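You operate a simulated robot arm through the tools that you are given. There is no shell and no other tool. Be economical: measure what you need, move in short steps, check, and stop when the job is done.

The job below is to be done with a simulated robot arm. You get a single attempt, and the scene is never put back.

JOB
Stick the purple dot over the hole in the black bracket, then lay the bracket on the rubber mat.
Fine: it lies on the magnet plate: magnet on before you stick, off again after.

The check looks at the end state, three seconds after you hand in, the way a careful person would. Anything else that was tipped, shoved, dropped, spilled or broken makes it a failure.

ROBOT AND FRAMES
A 6-joint arm with a two-finger parallel gripper, fixed in place. Base frame: the origin is at the foot of the arm, x ahead of it, y to its left, z up; the work surface is at about z = 860. Readings come in mm, degrees, newtons and seconds.
With the tool pointing down near the work surface it reaches from about 240 to 640 mm from the base axis. Its first joint turns from -66.0 to 66.0 degrees. Payload 2.7 kg.
The tool frame sits at the grasp point between the pads (the TCP): z along the fingers, y along the line on which they close. The tips reach 23 mm beyond it. Largest opening 94 mm; finger width 38, thickness 10; the body of the gripper, 54 by 96 mm, starts 39 mm behind the TCP.
Orientation is that of the tool frame in the base frame, as a unit quaternion [x, y, z, w]. With the fingers straight down and closing along the base's y, the tool's x points along the base's -x, its y along +y and its z along -z.

CONTROLS
- The arm moves only by the tool move_arm. Its argument "deltas" is a list of rows, each a list of 7 numbers: the turn, a rotation vector about the base's x, y, z in degrees, then the shift along the base's x, y, z in cm, then the opening, from 0 (shut) to 1 (fully open). In form: [[ax, ay, az, tx, ty, tz, fingers], ...]. A call has 1 to 10 rows; each row shifts and turns the commanded pose from where the row before left it. A row lasts 0.2 s, in which the tool goes at most 50 mm and 8.6 degrees; a call with a longer step from one row to the next is refused whole, and so is a gripper value outside its range. Where a pose cannot be reached the arm comes as near as it can. A force on the tool above 40 N (or 10 N above the force at the start of the call, whichever is more), or a blocked arm, ends the call early, and 0.2 s more pass. Each finger travels about 45 mm/s and halts on what it meets, pressing with about 44 N; the grip force reading is that of the motor and also rises with nothing between the fingers. The clock runs only during rows and for 0.2 s after the last one: add rows that do not move to give the fingers time. The reply holds the time, the measured pose of the TCP, the force on the tool along the base axes, the opening and the grip force, in the units named above and with some noise.
- Cameras (640 x 400 px; columns grow to the right, rows downward): "scene" is fixed at [78.3, -431.9, 1404.2]; the picture's right is [0.75, -0.66, 0.00], its down [-0.37, -0.42, -0.83] and it looks along [0.55, 0.62, -0.56] (base axes); focal length 231 px, centre (320, 200). "wrist" rides on the gripper at [-39, 0, -44] in the tool frame; the picture's right is [0.00, -1.00, 0.00], its down [0.97, 0.00, -0.24] and it looks along [0.24, 0.00, 0.97] (tool axes); focal length 218 px, centre (320, 200).
- camera(camera): a new picture of that camera. No time passes.
- point_at(camera, pixels): for up to 12 pixels [column, row] of the newest picture of that camera ("zoom" is the newest enlarged one), the place [x, y, z] in the base frame of the surface seen there, good to about 3 mm. No time passes.
- close_up(camera, box): a new picture of the part [left, top, right, bottom] of that camera's present view, enlarged. No time passes.
- finish_job(): hands the job in; it is judged then, once.

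Go step by step. Measure first, check grasps and placings, and put right what went wrong. The budget is 80 turns and 34 pictures, counting those below and the enlarged ones. Unless the task says otherwise, let go and move clear before handing in, and close with one line.

The tools are called after "Emit:" as a command line: name --pt "numbers of a row" for each row, then --argument value for the rest, lists and objects as JSON in quotes. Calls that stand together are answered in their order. move_arm: Moves the arm, as the interface text tells. Its arguments: {"type":"object","properties":{"deltas":{"type":"array"}},"required":["deltas"]} The other tools are called the same way: camera (camera) takes a picture; point_at (camera, pixels) gives the place of the surface under pixels of a picture; close_up (camera, box) takes an enlarged picture of a part of a camera's view; finish_job () hands the job in.

At the start:

```text
time: 0.0
tool_pos: [414.3, -89.8, 1224.9]
tool_rot: [0.0, 1.0, 0.0, 0.001]
force: [0.0, 0.5, -0.2]
width: 93.9
finger_force: 0.2
```

scene: 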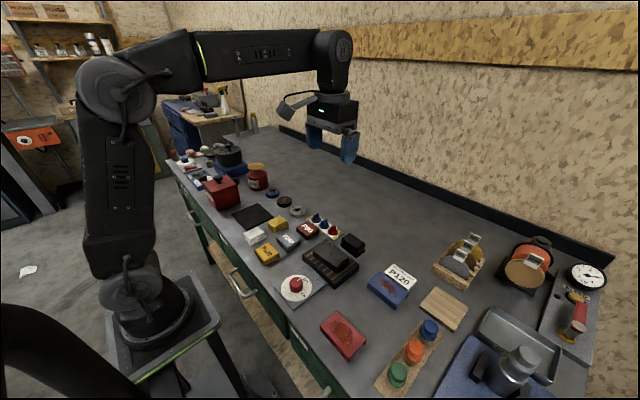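
wrist: 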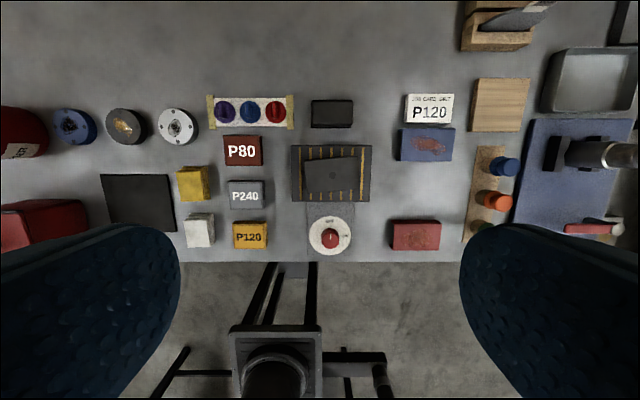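

The wrist view shows the dot strip near (250,111), the plate with the dark bracket near (331,174), a red knob at (330,237) and a black mat at (138,202). I'll enlarge these areas.

Emit:
close_up --camera "wrist" --box '[270, 90, 390, 260]'

Emit:
close_up --camera "wrist" --box '[190, 80, 310, 155]'

Emit:
close_up --camera "scene" --box '[220, 190, 380, 310]'

Emit:
point_at --camera "wrist" --pixels '[[225, 111], [250, 111], [276, 111], [331, 174], [308, 165], [354, 190], [296, 150], [368, 198], [330, 238], [138, 202], [331, 112], [237, 125]]'

```text
2.35 times, centred on (330, 175) of wrist
```

zoom: 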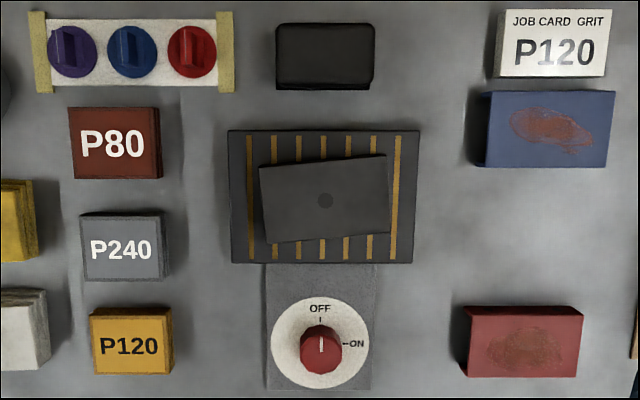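

```text
5.33 times, centred on (250, 118) of wrist
```

zoom: 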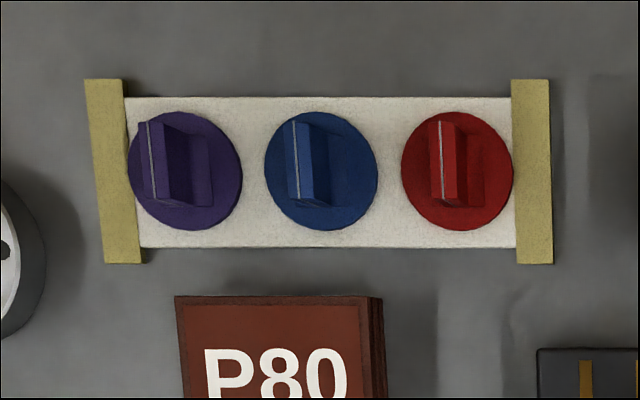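

```text
3.33 times, centred on (300, 250) of scene
```

zoom: 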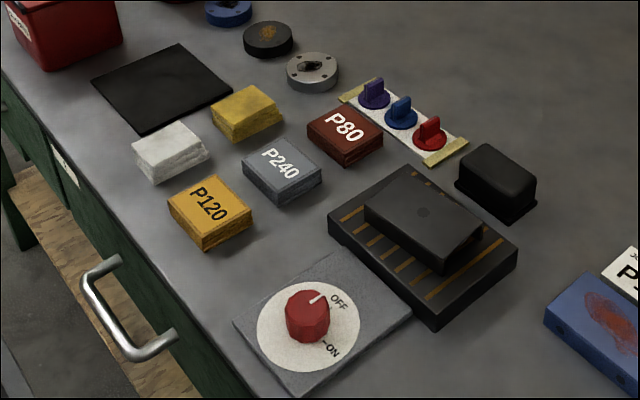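

```text
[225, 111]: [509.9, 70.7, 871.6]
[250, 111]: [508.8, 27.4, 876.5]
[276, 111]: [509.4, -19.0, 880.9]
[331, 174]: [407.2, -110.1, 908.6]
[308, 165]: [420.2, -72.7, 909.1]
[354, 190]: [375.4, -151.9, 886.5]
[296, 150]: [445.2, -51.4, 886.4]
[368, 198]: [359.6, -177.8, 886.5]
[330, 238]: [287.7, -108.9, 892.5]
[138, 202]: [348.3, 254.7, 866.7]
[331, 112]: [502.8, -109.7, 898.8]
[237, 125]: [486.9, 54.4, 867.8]
```

The knob points to OFF (+x), with ON to its right (-y), so it needs about 90° clockwise seen from above. The bracket top is at z≈909 and its hole is near the centre. I'll go above the knob for a closer measurement.

Emit:
move_arm --pt "0 0 0 -2.1 -0.3 -3.7 1" --pt "0 0 0 -2.1 -0.3 -3.7 1" --pt "0 0 0 -2.1 -0.3 -3.7 1" --pt "0 0 0 -2.1 -0.3 -3.7 1" --pt "0 0 0 -2.1 -0.3 -3.7 1" --pt "0 0 0 -2.1 -0.4 -3.7 1" --pt "0 0 0 0 0 0 1"

Emit:
camera --camera "wrist"

```text
time: 1.6
tool_pos: [285.8, -110.4, 998.8]
tool_rot: [0.0, 1.0, -0.001, 0.001]
force: [-0.4, 0.7, -0.1]
width: 94.0
finger_force: 0.1
```

```text
28 pictures are left
```

wrist: 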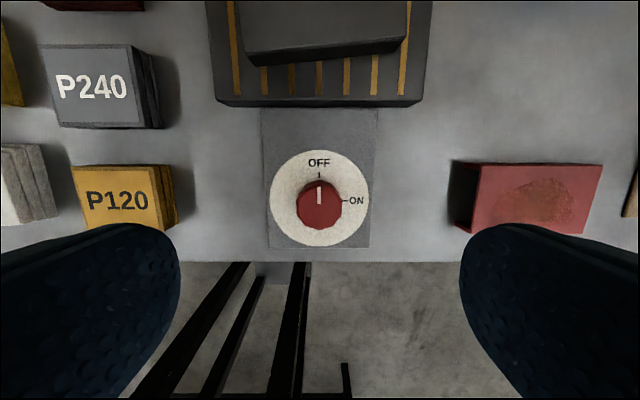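

Emit:
point_at --camera "wrist" --pixels '[[319, 200], [300, 205], [340, 205], [319, 186], [319, 222], [319, 238], [290, 235], [280, 130], [222, 100], [420, 100]]'

```text
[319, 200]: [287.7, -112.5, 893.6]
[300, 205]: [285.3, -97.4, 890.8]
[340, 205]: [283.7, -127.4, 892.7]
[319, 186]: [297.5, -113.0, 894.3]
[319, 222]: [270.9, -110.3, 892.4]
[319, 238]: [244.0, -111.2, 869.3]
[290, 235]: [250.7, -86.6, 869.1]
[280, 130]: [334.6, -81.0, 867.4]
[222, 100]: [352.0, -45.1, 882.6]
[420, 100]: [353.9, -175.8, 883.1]
```

The knob centre is about (285,-112), its top at z≈894 and the dial at z≈869, about 30 mm across. I'll descend with the tips to z≈875 and close.

Emit:
move_arm --pt "0 0 0 0 -0.15 -4 1" --pt "0 0 0 0 0 -3.5 1" --pt "0 0 0 0 0 -2.6 0.7" --pt "0 0 0 0 0 0 0.4" --pt "0 0 0 0 0 0 0.25" --pt "0 0 0 0 0 0 0.2" --pt "0 0 0 0 0 0 0.2" --pt "0 0 0 0 0 0 0.2"

```text
time: 3.4
tool_pos: [288.9, -109.7, 898.9]
tool_rot: [0.0, 1.0, 0.001, 0.001]
force: [3.4, 19.2, -8.9]
width: 33.6
finger_force: 44.9
```

The grip holds the knob at 33.6 mm with a small side load, so I'll ease +y by 2 mm and turn clockwise (−z).

Emit:
move_arm --pt "0 0 0 0 0.2 0 0.2" --pt "0 0 -8 0 0 0 0.2" --pt "0 0 -8 0 0 0 0.2" --pt "0 0 -8 0 0 0 0.2" --pt "0 0 -8 0 0 0 0.2" --pt "0 0 -8 0 0 0 0.2"

```text
time: 4.1
tool_pos: [288.9, -110.8, 899.4]
tool_rot: [0.093, 0.996, -0.001, 0.002]
force: [2.6, -9.2, -6.7]
width: 33.5
finger_force: 45.0
stopped in row 3: the force on the tool passed its limit (the readings are from after the stop); the commanded pose is now the measured one
```

The knob turned about 11° before the force limit stopped it. I'll open, recentre at x≈285.5 and look at where things are.

Emit:
move_arm --pt "0 0 0 0 0 0 0.5" --pt "0 0 0 0 0 0 0.6" --pt "0 0 0 -0.0 0 0 0.6"

Emit:
close_up --camera "wrist" --box '[200, 100, 440, 260]'

Emit:
close_up --camera "scene" --box '[250, 240, 350, 310]'

```text
time: 4.9
tool_pos: [287.8, -110.4, 900.2]
tool_rot: [0.093, 0.996, -0.002, 0.001]
force: [0.5, 0.1, -0.4]
width: 56.7
finger_force: 0.1
```

```text
2.50 times, centred on (320, 180) of wrist
```

zoom: 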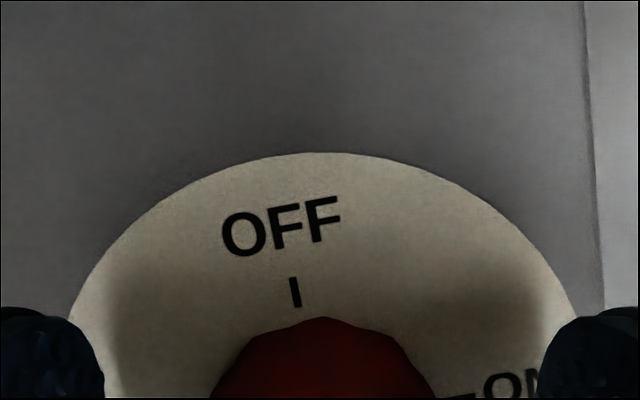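

```text
5.71 times, centred on (300, 275) of scene
```

zoom: 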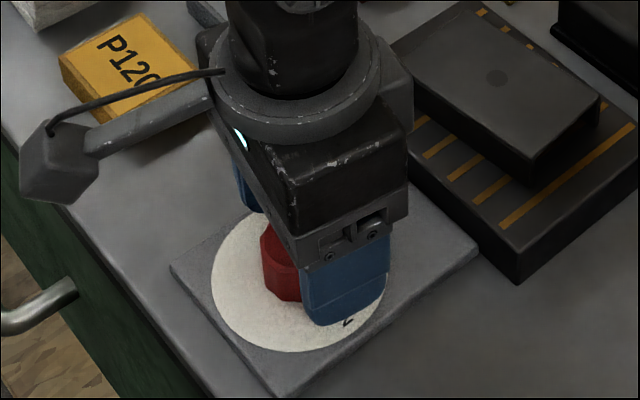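

The tool is at about (287.8,-110.4) and the knob's centre sits slightly further −x. I'll recentre, regrip and turn more gently.

Emit:
move_arm --pt "0 0 0 -0.15 0 0 0.5" --pt "0 0 0 0 0 0 0.33" --pt "0 0 0 0 0 0 0.33" --pt "0 0 0 0 0 0 0.33" --pt "0 0 0 0 0 0 0.33" --pt "0 0 0 0 0 0 0.3"

```text
time: 6.3
tool_pos: [286.8, -112.4, 900.1]
tool_rot: [0.093, 0.996, -0.003, 0.002]
force: [-2.1, -14.6, -0.4]
width: 34.5
finger_force: 6.9
```

Emit:
move_arm --pt "0 0 0 0 -0.15 0 0.2" --pt "0 0 -4 0 0 0 0.2" --pt "0 0 -4 0 0 0 0.2" --pt "0 0 -4 0 0 0 0.2" --pt "0 0 -4 0 0 0 0.2" --pt "0 0 -4 0 0 0 0.2" --pt "0 0 -4 0 0 0 0.2" --pt "0 0 -4 0 0 0 0.2" --pt "0 0 -4 0 0 0 0.2" --pt "0 0 -4 0 0 0 0.2"

```text
time: 8.5
tool_pos: [285.2, -113.3, 899.3]
tool_rot: [0.387, 0.922, -0.004, -0.001]
force: [-4.4, -9.4, -0.3]
width: 33.4
finger_force: 45.2
stopped in row 10: the force on the tool passed its limit (the readings are from after the stop); the commanded pose is now the measured one
```

It turned to about −45° with the grip intact. I'll continue.

Emit:
move_arm --pt "0 0 -4 0 0 0 0.2" --pt "0 0 -4 0 0 0 0.2" --pt "0 0 -4 0 0 0 0.2" --pt "0 0 -4 0 0 0 0.2" --pt "0 0 -4 0 0 0 0.2" --pt "0 0 -4 0 0 0 0.2" --pt "0 0 -4 0 0 0 0.2" --pt "0 0 -4 0 0 0 0.2" --pt "0 0 -4 0 0 0 0.2" --pt "0 0 -4 0 0 0 0.2"

```text
time: 9.5
tool_pos: [284.8, -114.2, 900.3]
tool_rot: [0.501, 0.866, -0.003, -0.003]
force: [-5.6, -8.7, 1.2]
width: 33.5
finger_force: 45.3
stopped in row 4: the force on the tool passed its limit (the readings are from after the stop); the commanded pose is now the measured one
```

At −60° the tool has drifted to y=−114. I'll release, rise a little and look.

Emit:
move_arm --pt "0 0 0 0 0 0 0.5" --pt "0 0 0 0 0 0 0.7" --pt "0 0 0 0.1 0.2 4 0.7" --pt "0 0 0 0 0 2 0.7"

Emit:
camera --camera "wrist"

```text
time: 10.5
tool_pos: [286.4, -112.6, 959.3]
tool_rot: [0.5, 0.866, -0.003, -0.003]
force: [-0.1, 0.6, -0.7]
width: 65.6
finger_force: 0.0
```

```text
25 pictures are left
```

wrist: 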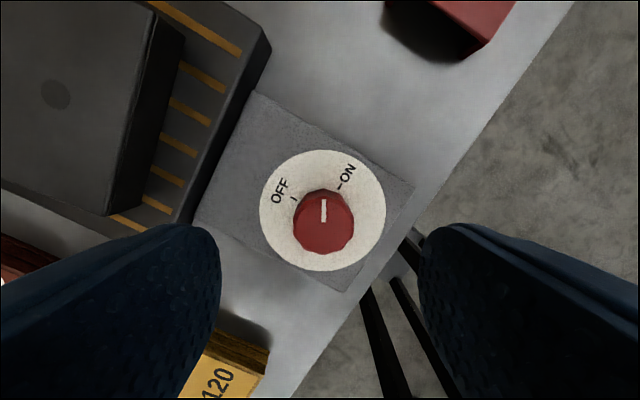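

The pointer follows the gripper and ON is still about 30° further clockwise. I'll measure the knob's centre, and the hole as well.

Emit:
point_at --camera "wrist" --pixels '[[324, 200], [300, 215], [350, 215], [323, 230], [339, 187], [297, 200], [55, 95]]'

```text
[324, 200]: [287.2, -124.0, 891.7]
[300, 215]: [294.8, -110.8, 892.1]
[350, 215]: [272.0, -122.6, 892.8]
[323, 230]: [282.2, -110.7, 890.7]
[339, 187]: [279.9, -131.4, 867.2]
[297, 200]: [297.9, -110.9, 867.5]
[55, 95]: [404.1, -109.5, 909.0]
```

The knob's centre is about (284,−113). I'll go down, regrip and turn the rest.

Emit:
move_arm --pt "0 0 0 -0.15 -0.05 -3 0.7" --pt "0 0 0 0 0 -3 0.6" --pt "0 0 0 0 0 0 0.4" --pt "0 0 0 0 0 0 0.33" --pt "0 0 0 0 0 0 0.3" --pt "0 0 0 0 0 0 0.2" --pt "0 0 0 0 0 0 0.2"

Emit:
move_arm --pt "0 0 -4 0 0 0 0.2" --pt "0 0 -4 0 0 0 0.2" --pt "0 0 -4 0 0 0 0.2" --pt "0 0 -4 0 0 0 0.2" --pt "0 0 -4 0 0 0 0.2" --pt "0 0 -4 0 0 0 0.2" --pt "0 0 -4 0 0 0 0.2" --pt "0 0 -4 0 0 0 0.2"

```text
time: 12.1
tool_pos: [283.1, -112.2, 900.1]
tool_rot: [0.5, 0.866, -0.004, -0.002]
force: [-5.8, -4.2, -5.3]
width: 33.8
finger_force: 44.9
```

```text
time: 13.8
tool_pos: [281.5, -113.7, 899.6]
tool_rot: [0.702, 0.712, -0.005, -0.005]
force: [-7.0, -2.9, 6.0]
width: 33.7
finger_force: 44.9
stopped in row 8: the force on the tool passed its limit (the readings are from after the stop); the commanded pose is now the measured one
```

The tool is at about −89°. I'll release, rise and check the pointer.

Emit:
move_arm --pt "0 0 0 0 0 0 0.5" --pt "0 0 0 0 0 0 0.7" --pt "0 0 0 0 0 4 0.7" --pt "0 0 0 0 0 4 0.7"

Emit:
camera --camera "wrist"

```text
time: 14.8
tool_pos: [281.9, -109.6, 980.4]
tool_rot: [0.702, 0.712, -0.005, -0.006]
force: [0.1, -1.0, 0.1]
width: 65.6
finger_force: 0.1
```

```text
24 pictures are left
```

wrist: 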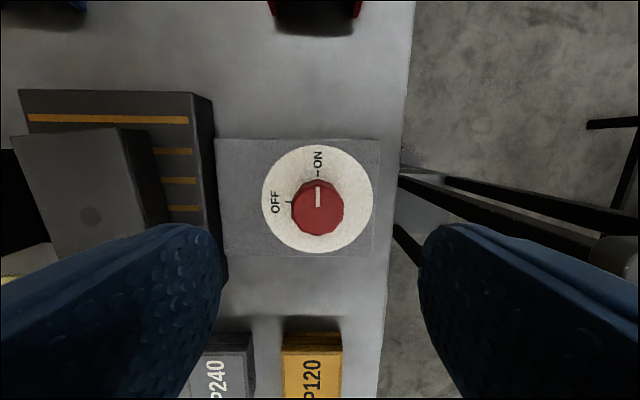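

The pointer now aligns with ON. Next I'll go over to the purple dot, turning the tool back to 0°.

Emit:
move_arm --pt "0 0 0 0 0 4 0.7" --pt "0 0 8.1 2.0 1.6 0 0.7" --pt "0 0 8.1 2.0 1.6 0 0.7" --pt "0 0 8.1 2.0 1.6 0 0.7" --pt "0 0 8.1 2.0 1.6 0 0.7" --pt "0 0 8.1 2.0 1.6 0 0.7" --pt "0 0 8.1 2.0 1.6 0 0.7" --pt "0 0 8.1 2.0 1.6 0 0.7" --pt "0 0 8.1 2.0 1.6 0 0.7"

Emit:
move_arm --pt "0 0 8.1 2.0 1.8 0 0.7" --pt "0 0 8.1 2.0 1.8 0 0.7" --pt "0 0 8.1 1.5 1.6 -3 0.7" --pt "0 0 0 0 0 -1 0.5"

Emit:
camera --camera "wrist"

```text
time: 16.8
tool_pos: [443.1, 16.0, 1018.3]
tool_rot: [0.21, 0.978, -0.008, -0.001]
force: [-0.7, 0.7, 0.6]
width: 65.6
finger_force: 0.0
```

```text
time: 17.8
tool_pos: [498.5, 68.3, 978.9]
tool_rot: [0.0, 1.0, -0.006, 0.0]
force: [-0.4, 0.0, 0.3]
width: 47.0
finger_force: 0.1
```

```text
23 pictures are left
```

wrist: 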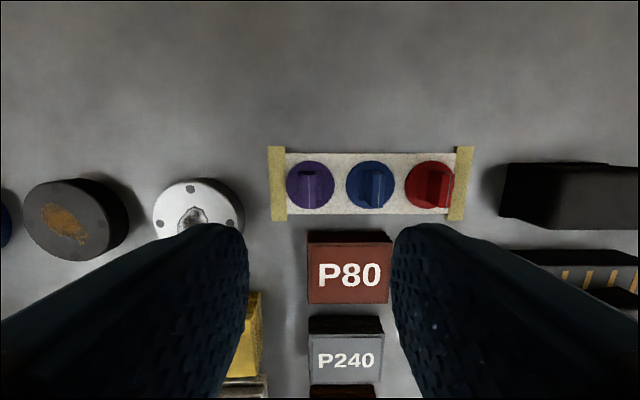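

Emit:
close_up --camera "wrist" --box '[265, 145, 355, 220]'

```text
5.33 times, centred on (310, 182) of wrist
```

zoom: 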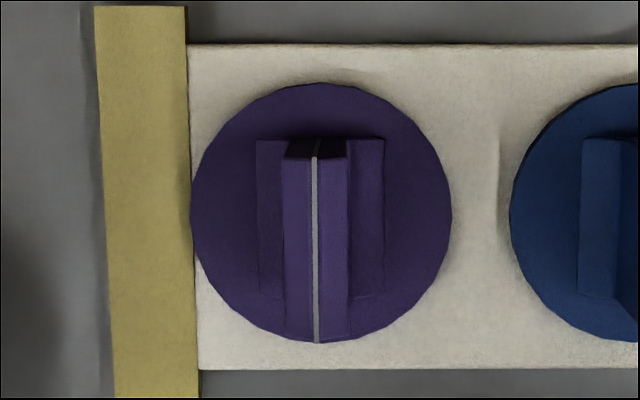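

Emit:
point_at --camera "zoom" --pixels '[[316, 165], [316, 330], [290, 250], [340, 250], [265, 220], [375, 220], [225, 220], [430, 220], [320, 100], [525, 220], [150, 220], [597, 220]]'

```text
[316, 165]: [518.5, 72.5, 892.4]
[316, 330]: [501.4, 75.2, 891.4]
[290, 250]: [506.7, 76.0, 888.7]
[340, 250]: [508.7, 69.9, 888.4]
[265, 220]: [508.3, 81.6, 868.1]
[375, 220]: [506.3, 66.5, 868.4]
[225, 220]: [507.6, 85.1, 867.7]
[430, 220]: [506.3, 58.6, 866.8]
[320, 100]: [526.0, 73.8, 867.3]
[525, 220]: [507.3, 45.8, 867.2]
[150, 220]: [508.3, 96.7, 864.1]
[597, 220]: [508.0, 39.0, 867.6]
```

The purple fin is centred near (509,73), about 7 mm thick with its top at z≈891, and the disc at z≈868. I'll align, then descend to TCP z≈896 with a 30 mm opening and close.

Emit:
move_arm --pt "0 0 0 1.2 0.5 -2 0.35" --pt "0 0 0 0 0 -3 0.35" --pt "0 0 0 0 0 0 0.35"

Emit:
camera --camera "wrist"

```text
time: 18.6
tool_pos: [509.8, 73.4, 929.6]
tool_rot: [0.001, 1.0, -0.006, 0.0]
force: [0.0, 0.2, 0.0]
width: 33.2
finger_force: 0.1
```

```text
21 pictures are left
```

wrist: 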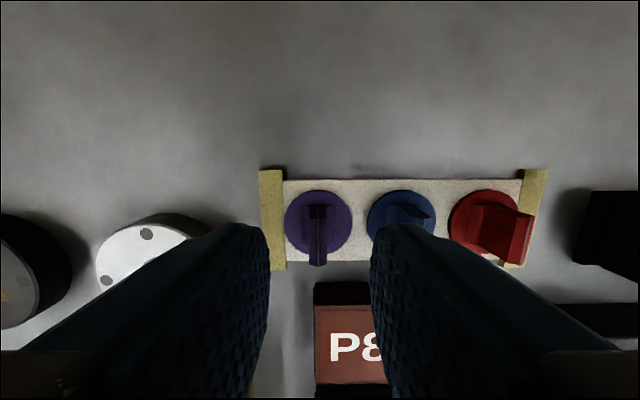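

The fin at (318,235) is midway between the fingers and the blue fin is clear. I'll descend and close.

Emit:
move_arm --pt "0 0 0 0 0 -1.7 0.35" --pt "0 0 0 0 0 -1.6 0.33" --pt "0 0 0 0 0 0 0.2" --pt "0 0 0 0 0 0 0.0" --pt "0 0 0 0 0 0 0.0" --pt "0 0 0 0 0 0 0.0"

```text
time: 20.0
tool_pos: [511.1, 73.6, 896.6]
tool_rot: [0.001, 1.0, -0.007, 0.0]
force: [0.2, 2.7, -1.6]
width: 5.9
finger_force: 44.0
```

The fin is gripped at 5.9 mm. I'll lift it off slowly.

Emit:
move_arm --pt "0 0 0 0 0 0.3 0.0" --pt "0 0 0 0 0 0.5 0.0" --pt "0 0 0 0 0 1.2 0.0" --pt "0 0 0 0 0 3 0.0" --pt "0 0 0 0 0 4 0.0" --pt "0 0 0 0 0 2 0.0"

Emit:
camera --camera "wrist"

Emit:
close_up --camera "scene" --box '[250, 140, 410, 260]'

```text
time: 21.4
tool_pos: [511.4, 71.9, 1005.4]
tool_rot: [0.001, 1.0, -0.006, 0.0]
force: [0.1, 0.6, 0.9]
width: 5.9
finger_force: 44.1
```

```text
20 pictures are left
```

wrist: 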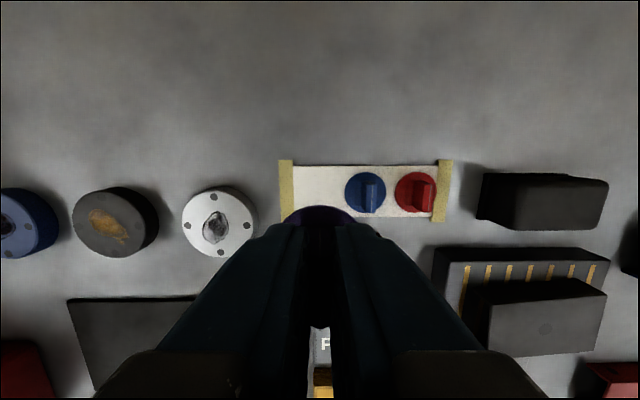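

```text
3.33 times, centred on (330, 200) of scene
```

zoom: 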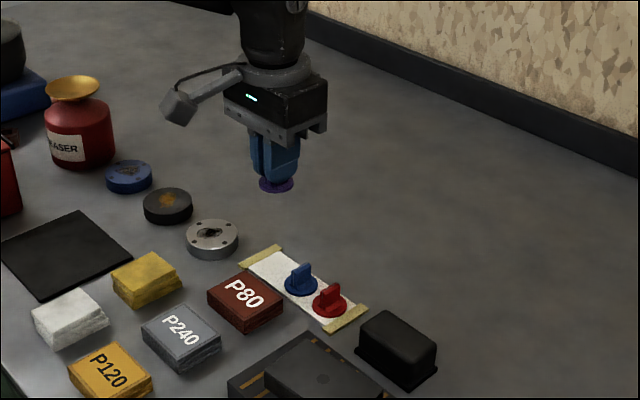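

The dot is in hand. I'll measure the hole's position again (near (545,328)), and the visible rim of the held disc at (320,208).

Emit:
close_up --camera "wrist" --box '[430, 240, 630, 365]'

Emit:
point_at --camera "wrist" --pixels '[[320, 209], [290, 220], [351, 220], [545, 329]]'

```text
3.20 times, centred on (530, 302) of wrist
```

zoom: 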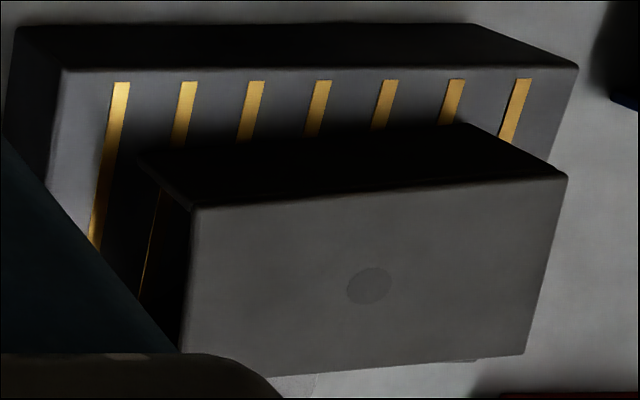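

```text
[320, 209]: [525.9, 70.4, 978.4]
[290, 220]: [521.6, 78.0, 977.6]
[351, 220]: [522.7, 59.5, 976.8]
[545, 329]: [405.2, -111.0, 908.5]
```

The held disc is centred about (−2.4,−1) mm from the TCP, with its bottom ≈29 mm below it. I'll move to just behind the hole for a better view of it.

Emit:
move_arm --pt "0 0 0 -2.8 -3.64 0 0" --pt "0 0 0 -2.8 -3.64 0 0" --pt "0 0 0 -2.8 -3.64 0 0" --pt "0 0 0 -2.8 -3.64 0 0" --pt "0 0 0 -2.8 -3.64 0 0" --pt "0 0 0 0 0 0 0"

Emit:
camera --camera "wrist"

```text
time: 22.8
tool_pos: [368.6, -110.3, 1006.5]
tool_rot: [0.001, 1.0, -0.007, 0.0]
force: [0.1, -0.1, 0.5]
width: 6.0
finger_force: 44.0
```

```text
17 pictures are left
```

wrist: 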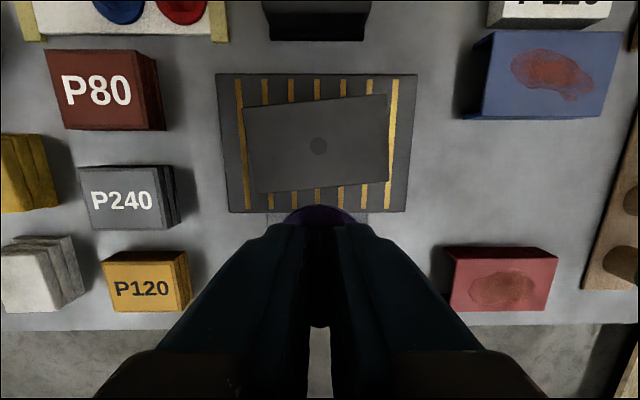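

Emit:
point_at --camera "wrist" --pixels '[[318, 146], [310, 146], [327, 146], [318, 138], [318, 155], [247, 110], [385, 98], [386, 178], [262, 190], [320, 208]]'

```text
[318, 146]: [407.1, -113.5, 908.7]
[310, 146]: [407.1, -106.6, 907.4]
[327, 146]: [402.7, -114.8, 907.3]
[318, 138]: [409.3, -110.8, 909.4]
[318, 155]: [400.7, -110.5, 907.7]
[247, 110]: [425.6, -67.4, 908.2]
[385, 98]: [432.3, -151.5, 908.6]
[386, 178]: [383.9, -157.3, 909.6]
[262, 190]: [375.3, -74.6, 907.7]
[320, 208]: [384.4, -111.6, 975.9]
```

The hole averages to (405.2,−111.0,908.5). The target TCP is about (407,−110), with contact near TCP z≈938. I'll go above it first.

Emit:
move_arm --pt "0 0 0 3.84 0.0 0 0" --pt "0 0 0 0 0 -2.5 0" --pt "0 0 0 0 0 -2.5 0" --pt "0 0 0 0 0 -0.6 0" --pt "0 0 0 0 0 0 0"

Emit:
close_up --camera "scene" --box '[290, 210, 370, 270]'

Emit:
camera --camera "wrist"

```text
time: 24.0
tool_pos: [409.2, -109.0, 951.2]
tool_rot: [0.001, 1.0, -0.007, 0.0]
force: [0.3, -0.4, -0.6]
width: 6.1
finger_force: 44.5
```

```text
6.67 times, centred on (330, 240) of scene
```

zoom: 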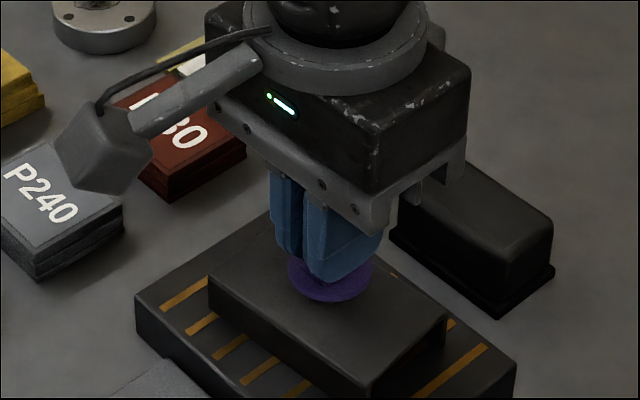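

```text
15 pictures are left
```

wrist: 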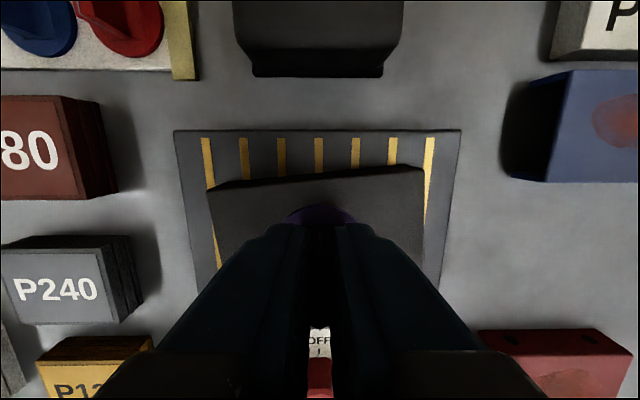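

The disc sits over the bracket's centre. I'll lower in small steps and press lightly.

Emit:
move_arm --pt "0 0 0 -0.12 -0.05 -0.5 0" --pt "0 0 0 0 0 -0.3 0" --pt "0 0 0 0 0 -0.2 0" --pt "0 0 0 0 0 -0.1 0" --pt "0 0 0 0 0 -0.1 0"

```text
time: 25.2
tool_pos: [406.8, -111.0, 940.2]
tool_rot: [0.001, 1.0, -0.007, 0.001]
force: [-7.3, 3.5, 21.5]
width: 5.7
finger_force: 43.4
```

It has made contact with 21 N upward. I'll press slightly more and hold.

Emit:
move_arm --pt "0 0 0 0 0 -0.05 0" --pt "0 0 0 0 0 0 0" --pt "0 0 0 0 0 0 0" --pt "0 0 0 0 0 0 0" --pt "0 0 0 0 0 0 0"

```text
time: 25.7
tool_pos: [407.7, -110.4, 939.9]
tool_rot: [0.001, 1.0, -0.007, 0.0]
force: [-5.6, 2.4, 6.8]
width: 6.0
finger_force: 44.4
stopped in row 2: the force on the tool passed its limit (the readings are from after the stop); the commanded pose is now the measured one
```

It was pressed to about 40 N. I'll open, rise and check.

Emit:
move_arm --pt "0 0 0 0 0 0 0.15" --pt "0 0 0 0 0 0 0.3" --pt "0 0 0 0 0 0 0.3" --pt "0 0 0 0 0 2 0.3" --pt "0 0 0 -1 0 4 0.4" --pt "0 0 0 -2 0 3 0.6" --pt "0 0 0 -2 0 0 0.6"

Emit:
camera --camera "wrist"

```text
time: 27.3
tool_pos: [358.6, -111.4, 1029.4]
tool_rot: [0.001, 1.0, -0.007, 0.001]
force: [-0.8, 0.1, -0.2]
width: 56.7
finger_force: 0.1
```

```text
14 pictures are left
```

wrist: 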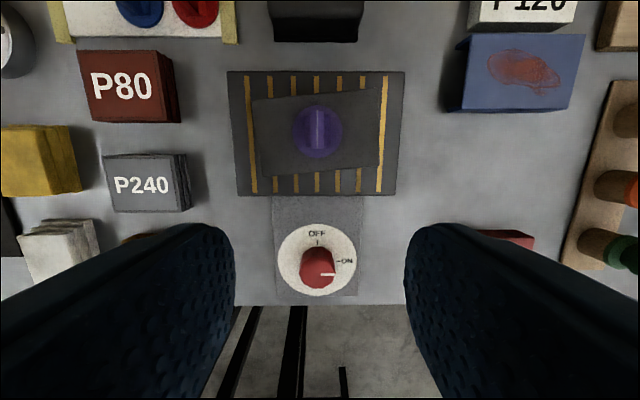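

The dot is centred on the bracket at (317,132). Next I'll turn the magnet off: rotate the tool to −90° above the knob, grip, and turn back.

Emit:
move_arm --pt "0 0 -8.2 -1.5 0 0 0.7" --pt "0 0 -8.2 -1.5 0 0 0.7" --pt "0 0 -8.2 -1.5 0 0 0.7" --pt "0 0 -8.2 -1.5 0 0 0.7" --pt "0 0 -8.2 -1.4 0 -1 0.7" --pt "0 0 -8.2 0 0 -1 0.7" --pt "0 0 -8.2 0 0 -1 0.7" --pt "0 0 -8.2 0 0 -1 0.7" --pt "0 0 -8.2 0 0 -1 0.7" --pt "0 0 -8.2 0 0 -1 0.7"

Emit:
move_arm --pt "0 0 -8 0 0 -1 0.7" --pt "0 0 0 0 -0.05 0 0.7"

```text
time: 29.5
tool_pos: [285.2, -110.9, 970.7]
tool_rot: [0.658, 0.753, -0.006, -0.005]
force: [0.5, -0.3, -0.8]
width: 65.9
finger_force: 0.1
```

```text
time: 30.1
tool_pos: [283.9, -110.8, 958.2]
tool_rot: [0.708, 0.706, -0.007, -0.004]
force: [-0.2, -0.3, 0.0]
width: 65.7
finger_force: 0.0
```

The tool is at −90° over the knob at (284,−111). I'll descend, grip and see the load.

Emit:
move_arm --pt "0 0 0 0 -0.05 -3 0.7" --pt "0 0 0 0 0 -2.8 0.6" --pt "0 0 0 0 0 0 0.4" --pt "0 0 0 0 0 0 0.33" --pt "0 0 0 0 0 0 0.3" --pt "0 0 0 0 0 0 0.2" --pt "0 0 0 0 0 0 0.2"

Emit:
move_arm --pt "0 0 4 0 0 0 0.2" --pt "0 0 4 0 0 0 0.2" --pt "0 0 4 0 0 0 0.2" --pt "0 0 4 0 0 0 0.2" --pt "0 0 4 0 0 0 0.2" --pt "0 0 4 0 0 0 0.2" --pt "0 0 4 0 0 0 0.2" --pt "0 0 4 0 0 0 0.2" --pt "0 0 4 0 0 0 0.2" --pt "0 0 4 0 0 0 0.2"

```text
time: 31.7
tool_pos: [283.1, -110.8, 901.5]
tool_rot: [0.707, 0.707, -0.008, -0.008]
force: [-21.6, -3.9, -0.8]
width: 33.8
finger_force: 45.1
```

```text
time: 33.9
tool_pos: [283.7, -111.6, 901.9]
tool_rot: [0.422, 0.906, -0.007, -0.003]
force: [-11.0, 6.2, -7.9]
width: 33.5
finger_force: 44.9
```

It has turned 40° back without tripping the limit. I'll continue.

Emit:
move_arm --pt "0 0 4 0 0 0 0.2" --pt "0 0 4 0 0 0 0.2" --pt "0 0 4 0 0 0 0.2" --pt "0 0 4 0 0 0 0.2" --pt "0 0 4 0 0 0 0.2" --pt "0 0 4 0 0 0 0.2" --pt "0 0 4 0 0 0 0.2" --pt "0 0 4 0 0 0 0.2" --pt "0 0 4 0 0 0 0.2" --pt "0 0 4 0 0 0 0.2"

Emit:
move_arm --pt "0 0 4 0 0 0 0.2" --pt "0 0 4 0 0 0 0.2" --pt "0 0 3 0 0 0 0.2"

```text
time: 35.8
tool_pos: [283.8, -109.1, 901.6]
tool_rot: [0.156, 0.988, -0.006, -0.003]
force: [1.2, 8.2, 1.2]
width: 33.8
finger_force: 45.3
stopped in row 9: the force on the tool passed its limit (the readings are from after the stop); the commanded pose is now the measured one
```

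```text
time: 36.6
tool_pos: [283.8, -109.4, 900.4]
tool_rot: [0.059, 0.998, -0.006, -0.002]
force: [-6.4, 15.2, 20.1]
width: 33.5
finger_force: 45.7
```

The tool is at −7°. I'll finish the turn.

Emit:
move_arm --pt "0 0 3 0 -0.1 0 0.2" --pt "0 0 3 0 0 0 0.2" --pt "0 0 1.5 0 0 0 0.2" --pt "0 0 0 0 0 0 0.2"

Emit:
move_arm --pt "0 0 0 0 0 0 0.5" --pt "0 0 0 0 0 0 0.7" --pt "0 0 0 0 0 4 0.7" --pt "0 0 0 0 0 4 0.7"

Emit:
camera --camera "wrist"

```text
time: 37.1
tool_pos: [284.0, -109.1, 901.1]
tool_rot: [0.028, 1.0, -0.005, -0.001]
force: [-2.0, 8.6, 5.3]
width: 33.9
finger_force: 45.1
stopped in row 2: the force on the tool passed its limit (the readings are from after the stop); the commanded pose is now the measured one
```

```text
time: 38.1
tool_pos: [283.5, -107.6, 982.2]
tool_rot: [0.027, 1.0, -0.005, -0.002]
force: [0.4, -0.9, 0.3]
width: 66.1
finger_force: 0.1
```

```text
13 pictures are left
```

wrist: 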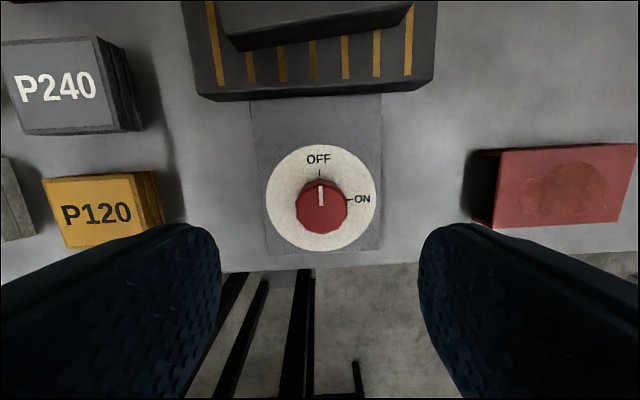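

The knob is back at OFF. The bracket measures about 84×49 mm, centred near (405,−112), with its long axis about 5.5° off y. I'll grasp across the short side with the tool at −84.5°.

Emit:
move_arm --pt "0 0 -8.14 0 0 4 0.8" --pt "0 0 -8.14 2.4 -0.1 2 0.85" --pt "0 0 -8.14 2.4 -0.1 0 0.85" --pt "0 0 -8.14 2.4 -0.1 0 0.85" --pt "0 0 -8.14 2.4 -0.1 0 0.85" --pt "0 0 -8.14 2.4 -0.04 0 0.85" --pt "0 0 -8.14 0.2 0 0 0.85" --pt "0 0 -8.14 0 0 0 0.85" --pt "0 0 -8.14 0 0 0 0.85" --pt "0 0 -8.14 0 0 0 0.85"

Emit:
camera --camera "wrist"

```text
time: 40.3
tool_pos: [406.7, -116.0, 1041.0]
tool_rot: [0.674, 0.739, -0.004, -0.004]
force: [0.2, 1.2, 0.6]
width: 80.2
finger_force: 0.0
```

```text
12 pictures are left
```

wrist: 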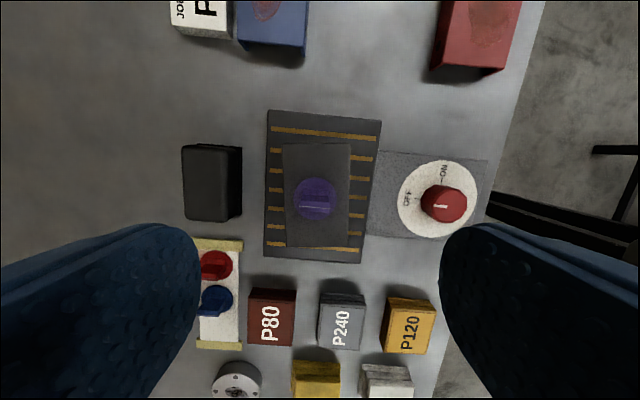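

Emit:
point_at --camera "wrist" --pixels '[[286, 147], [347, 147], [289, 245], [351, 245], [317, 150], [317, 240], [290, 215], [347, 190], [238, 180], [300, 200], [330, 200]]'

```text
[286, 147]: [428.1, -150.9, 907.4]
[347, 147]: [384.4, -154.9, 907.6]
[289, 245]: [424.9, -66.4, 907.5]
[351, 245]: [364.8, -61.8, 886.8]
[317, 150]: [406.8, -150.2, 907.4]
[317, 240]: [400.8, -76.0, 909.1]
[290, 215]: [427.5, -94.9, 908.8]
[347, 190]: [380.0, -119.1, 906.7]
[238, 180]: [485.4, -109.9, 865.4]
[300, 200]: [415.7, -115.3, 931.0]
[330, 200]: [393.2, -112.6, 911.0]
```

The bracket's centre is about (404.5,−111). I'll descend to TCP z≈914 with fingers wide, then close.

Emit:
move_arm --pt "0 0 0 -0.2 0.3 -4 0.85" --pt "0 0 0 0 0 -4 0.85" --pt "0 0 0 0 0 -3 0.85" --pt "0 0 0 0 0 -1.2 0.85" --pt "0 0 0 0 0 0 0.85"

Emit:
close_up --camera "scene" --box '[280, 200, 380, 280]'

```text
time: 41.5
tool_pos: [401.6, -111.2, 918.9]
tool_rot: [0.673, 0.74, -0.004, -0.005]
force: [-0.7, 0.4, -0.3]
width: 79.9
finger_force: 0.1
```

```text
5.00 times, centred on (330, 240) of scene
```

zoom: 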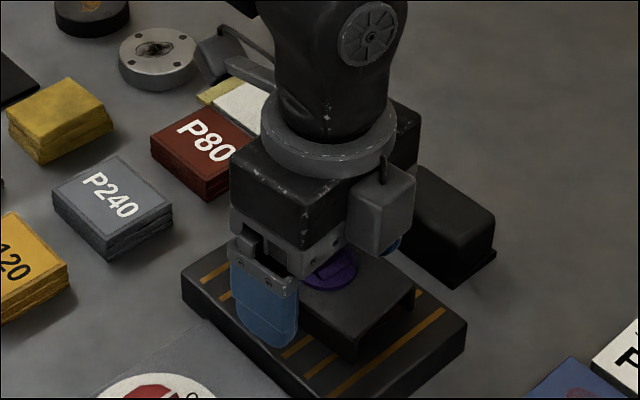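

The fingers straddle the bracket with clearance. I'll lower 4 mm and close.

Emit:
move_arm --pt "0 0 0 0.1 0 -0.4 0.85" --pt "0 0 0 0 0 0 0.65" --pt "0 0 0 0 0 0 0.55" --pt "0 0 0 0 0 0 0.45" --pt "0 0 0 0 0 0 0.4" --pt "0 0 0 0 0 0 0.4"

```text
time: 42.9
tool_pos: [403.0, -112.7, 917.0]
tool_rot: [0.673, 0.74, -0.004, -0.005]
force: [1.5, -0.1, -0.2]
width: 54.5
finger_force: 44.1
```

It is gripped at 54.5 mm. I'll lift slowly, which also tests that the magnet is off.

Emit:
move_arm --pt "0 0 0 0 0 0.3 0.4" --pt "0 0 0 0 0 0.5 0.4" --pt "0 0 0 0 0 1.5 0.4" --pt "0 0 0 0 0 3 0.4" --pt "0 0 0 0 0 4 0.4" --pt "0 0 0 0 0 0 0.4"

Emit:
camera --camera "scene"

```text
time: 44.3
tool_pos: [404.4, -111.1, 1008.0]
tool_rot: [0.673, 0.74, -0.005, -0.005]
force: [-0.7, 0.3, -2.8]
width: 54.6
finger_force: 44.3
```

```text
10 pictures are left
```

scene: 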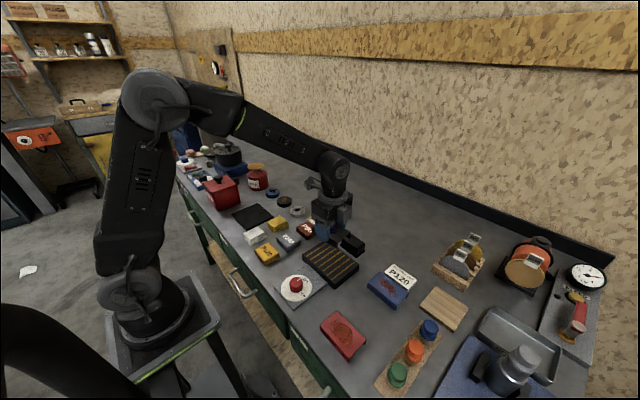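

The bracket is lifted and the plate is bare. I'll measure the mat near (252,216).

Emit:
close_up --camera "scene" --box '[210, 180, 310, 250]'

```text
5.71 times, centred on (260, 215) of scene
```

zoom: 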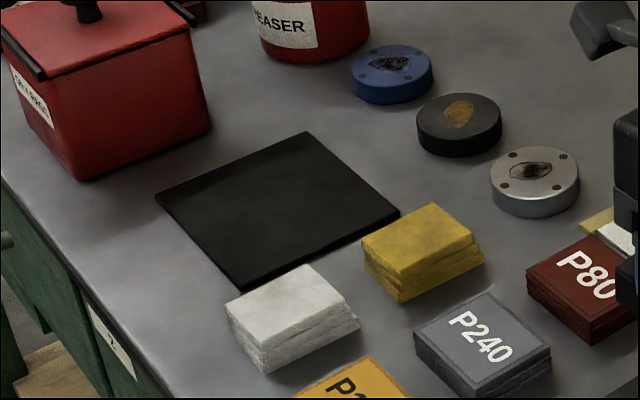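

Emit:
point_at --camera "zoom" --pixels '[[160, 196], [306, 135], [395, 213], [243, 285], [275, 210], [365, 238], [440, 205], [300, 268], [200, 130], [85, 178], [230, 320]]'

```text
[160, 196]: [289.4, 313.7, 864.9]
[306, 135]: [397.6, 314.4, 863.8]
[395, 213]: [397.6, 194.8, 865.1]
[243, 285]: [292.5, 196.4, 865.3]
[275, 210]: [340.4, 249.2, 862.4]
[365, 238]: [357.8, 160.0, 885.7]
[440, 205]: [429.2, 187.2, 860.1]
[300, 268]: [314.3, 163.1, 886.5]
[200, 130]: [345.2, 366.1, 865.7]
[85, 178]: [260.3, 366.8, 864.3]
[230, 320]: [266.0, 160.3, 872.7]
```

The mat spans x 290–397 and y 195–314 at z≈864.5, centred at (343.5,255). I'll carry the bracket there at height and square it up by 5.5°.

Emit:
move_arm --pt "0 0 -0.6 -0.67 4.06 0 0.4" --pt "0 0 -0.6 -0.67 4.06 0 0.4" --pt "0 0 -0.6 -0.67 4.06 0 0.4" --pt "0 0 -0.6 -0.67 4.06 0 0.4" --pt "0 0 -0.6 -0.67 4.06 0 0.4" --pt "0 0 -0.6 -0.67 4.06 0 0.4" --pt "0 0 -0.6 -0.67 4.06 0 0.4" --pt "0 0 -0.6 -0.67 4.06 0 0.4" --pt "0 0 -0.6 -0.67 4.06 0 0.4" --pt "0 0 0 0 0 0 0.4"

Emit:
camera --camera "wrist"

```text
time: 46.5
tool_pos: [343.2, 255.2, 1009.9]
tool_rot: [0.707, 0.707, -0.003, -0.006]
force: [-0.1, -0.3, -3.2]
width: 54.9
finger_force: 43.7
```

```text
8 pictures are left
```

wrist: 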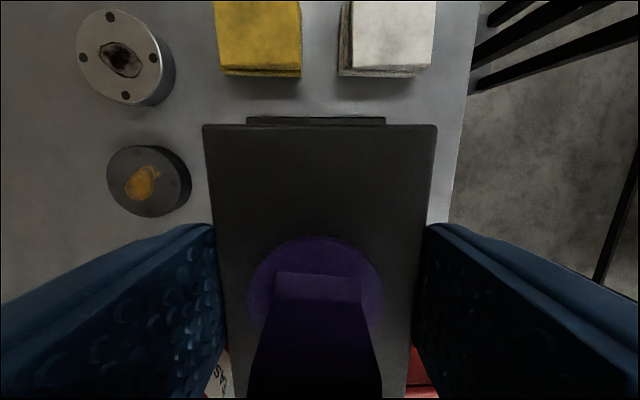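

The bracket hangs level over the mat with the dot in place. I'll lower it.

Emit:
move_arm --pt "0 0 0 0 0 -4 0.4" --pt "0 0 0 0 0 -4 0.4" --pt "0 0 0 0 0 -2.5 0.4" --pt "0 0 0 0 0 -0.5 0.4" --pt "0 0 0 0 0 -0.2 0.4" --pt "0 0 0 0 0 0 0.4"

```text
time: 47.9
tool_pos: [343.8, 252.7, 896.3]
tool_rot: [0.706, 0.708, -0.004, -0.005]
force: [0.0, 0.6, -2.0]
width: 54.8
finger_force: 44.5
```

Emit:
move_arm --pt "0 0 0 0 0.1 -0.15 0.4" --pt "0 0 0 0 0 -0.1 0.4" --pt "0 0 0 0 0 0 0.4"

```text
time: 48.7
tool_pos: [345.9, 253.6, 894.8]
tool_rot: [0.706, 0.708, -0.003, -0.005]
force: [-7.1, -3.9, 17.2]
width: 54.8
finger_force: 44.0
```

The upward force of 17 N shows the bracket is resting on the mat. I'll open, rise and inspect.

Emit:
move_arm --pt "0 0 0 0 0 0.1 0.5" --pt "0 0 0 0 0 0 0.65" --pt "0 0 0 0 0 0 0.8" --pt "0 0 0 0 0 0 0.8" --pt "0 0 0 0 0 3 0.8" --pt "0 0 0 0 0 4 0.8" --pt "0 0 0 0 0 4 0.8" --pt "0 0 0 2 0 4 0.8"

Emit:
camera --camera "wrist"

Emit:
camera --camera "scene"

```text
time: 50.5
tool_pos: [363.7, 254.2, 1046.3]
tool_rot: [0.706, 0.708, -0.004, -0.005]
force: [0.4, -0.4, -0.7]
width: 75.2
finger_force: 0.1
```

```text
7 pictures are left
```

wrist: 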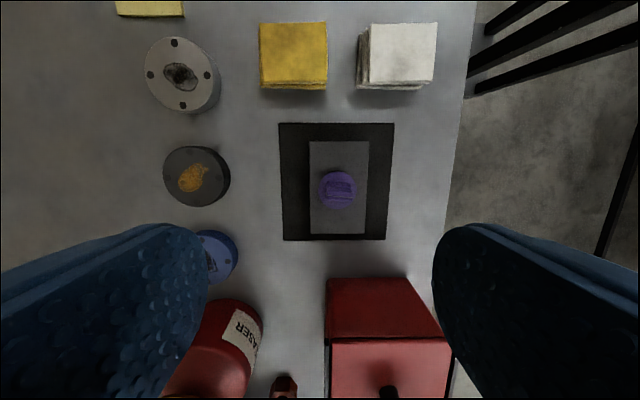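

```text
6 pictures are left
```

scene: 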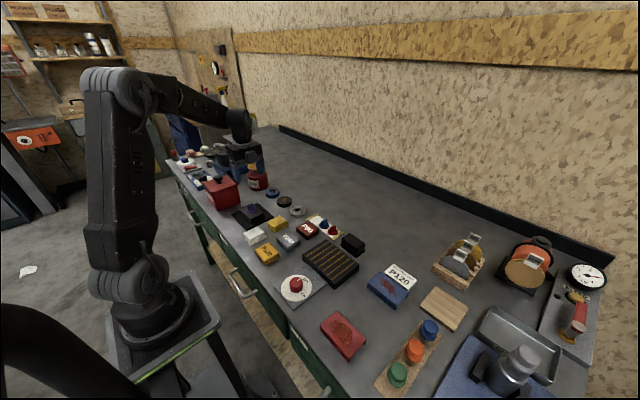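

The bracket lies fully on the mat with the purple dot on it (338,190). One last look at the knob and surroundings before handing in.

Emit:
close_up --camera "scene" --box '[220, 190, 380, 310]'

```text
3.33 times, centred on (300, 250) of scene
```

zoom: 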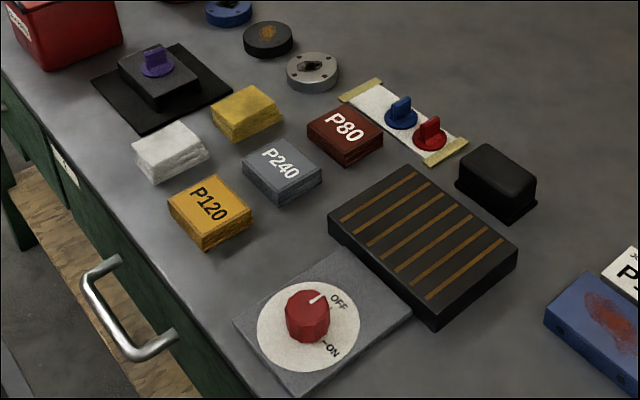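

The knob is at OFF, the bracket with its dot is on the mat, and nothing else has moved. I'll hand in.

Emit:
finish_job

```text
The job is handed in.
```

The purple dot is stuck over the bracket's hole, the magnet was on while I stuck it and is off again, and the bracket lies on the rubber mat.
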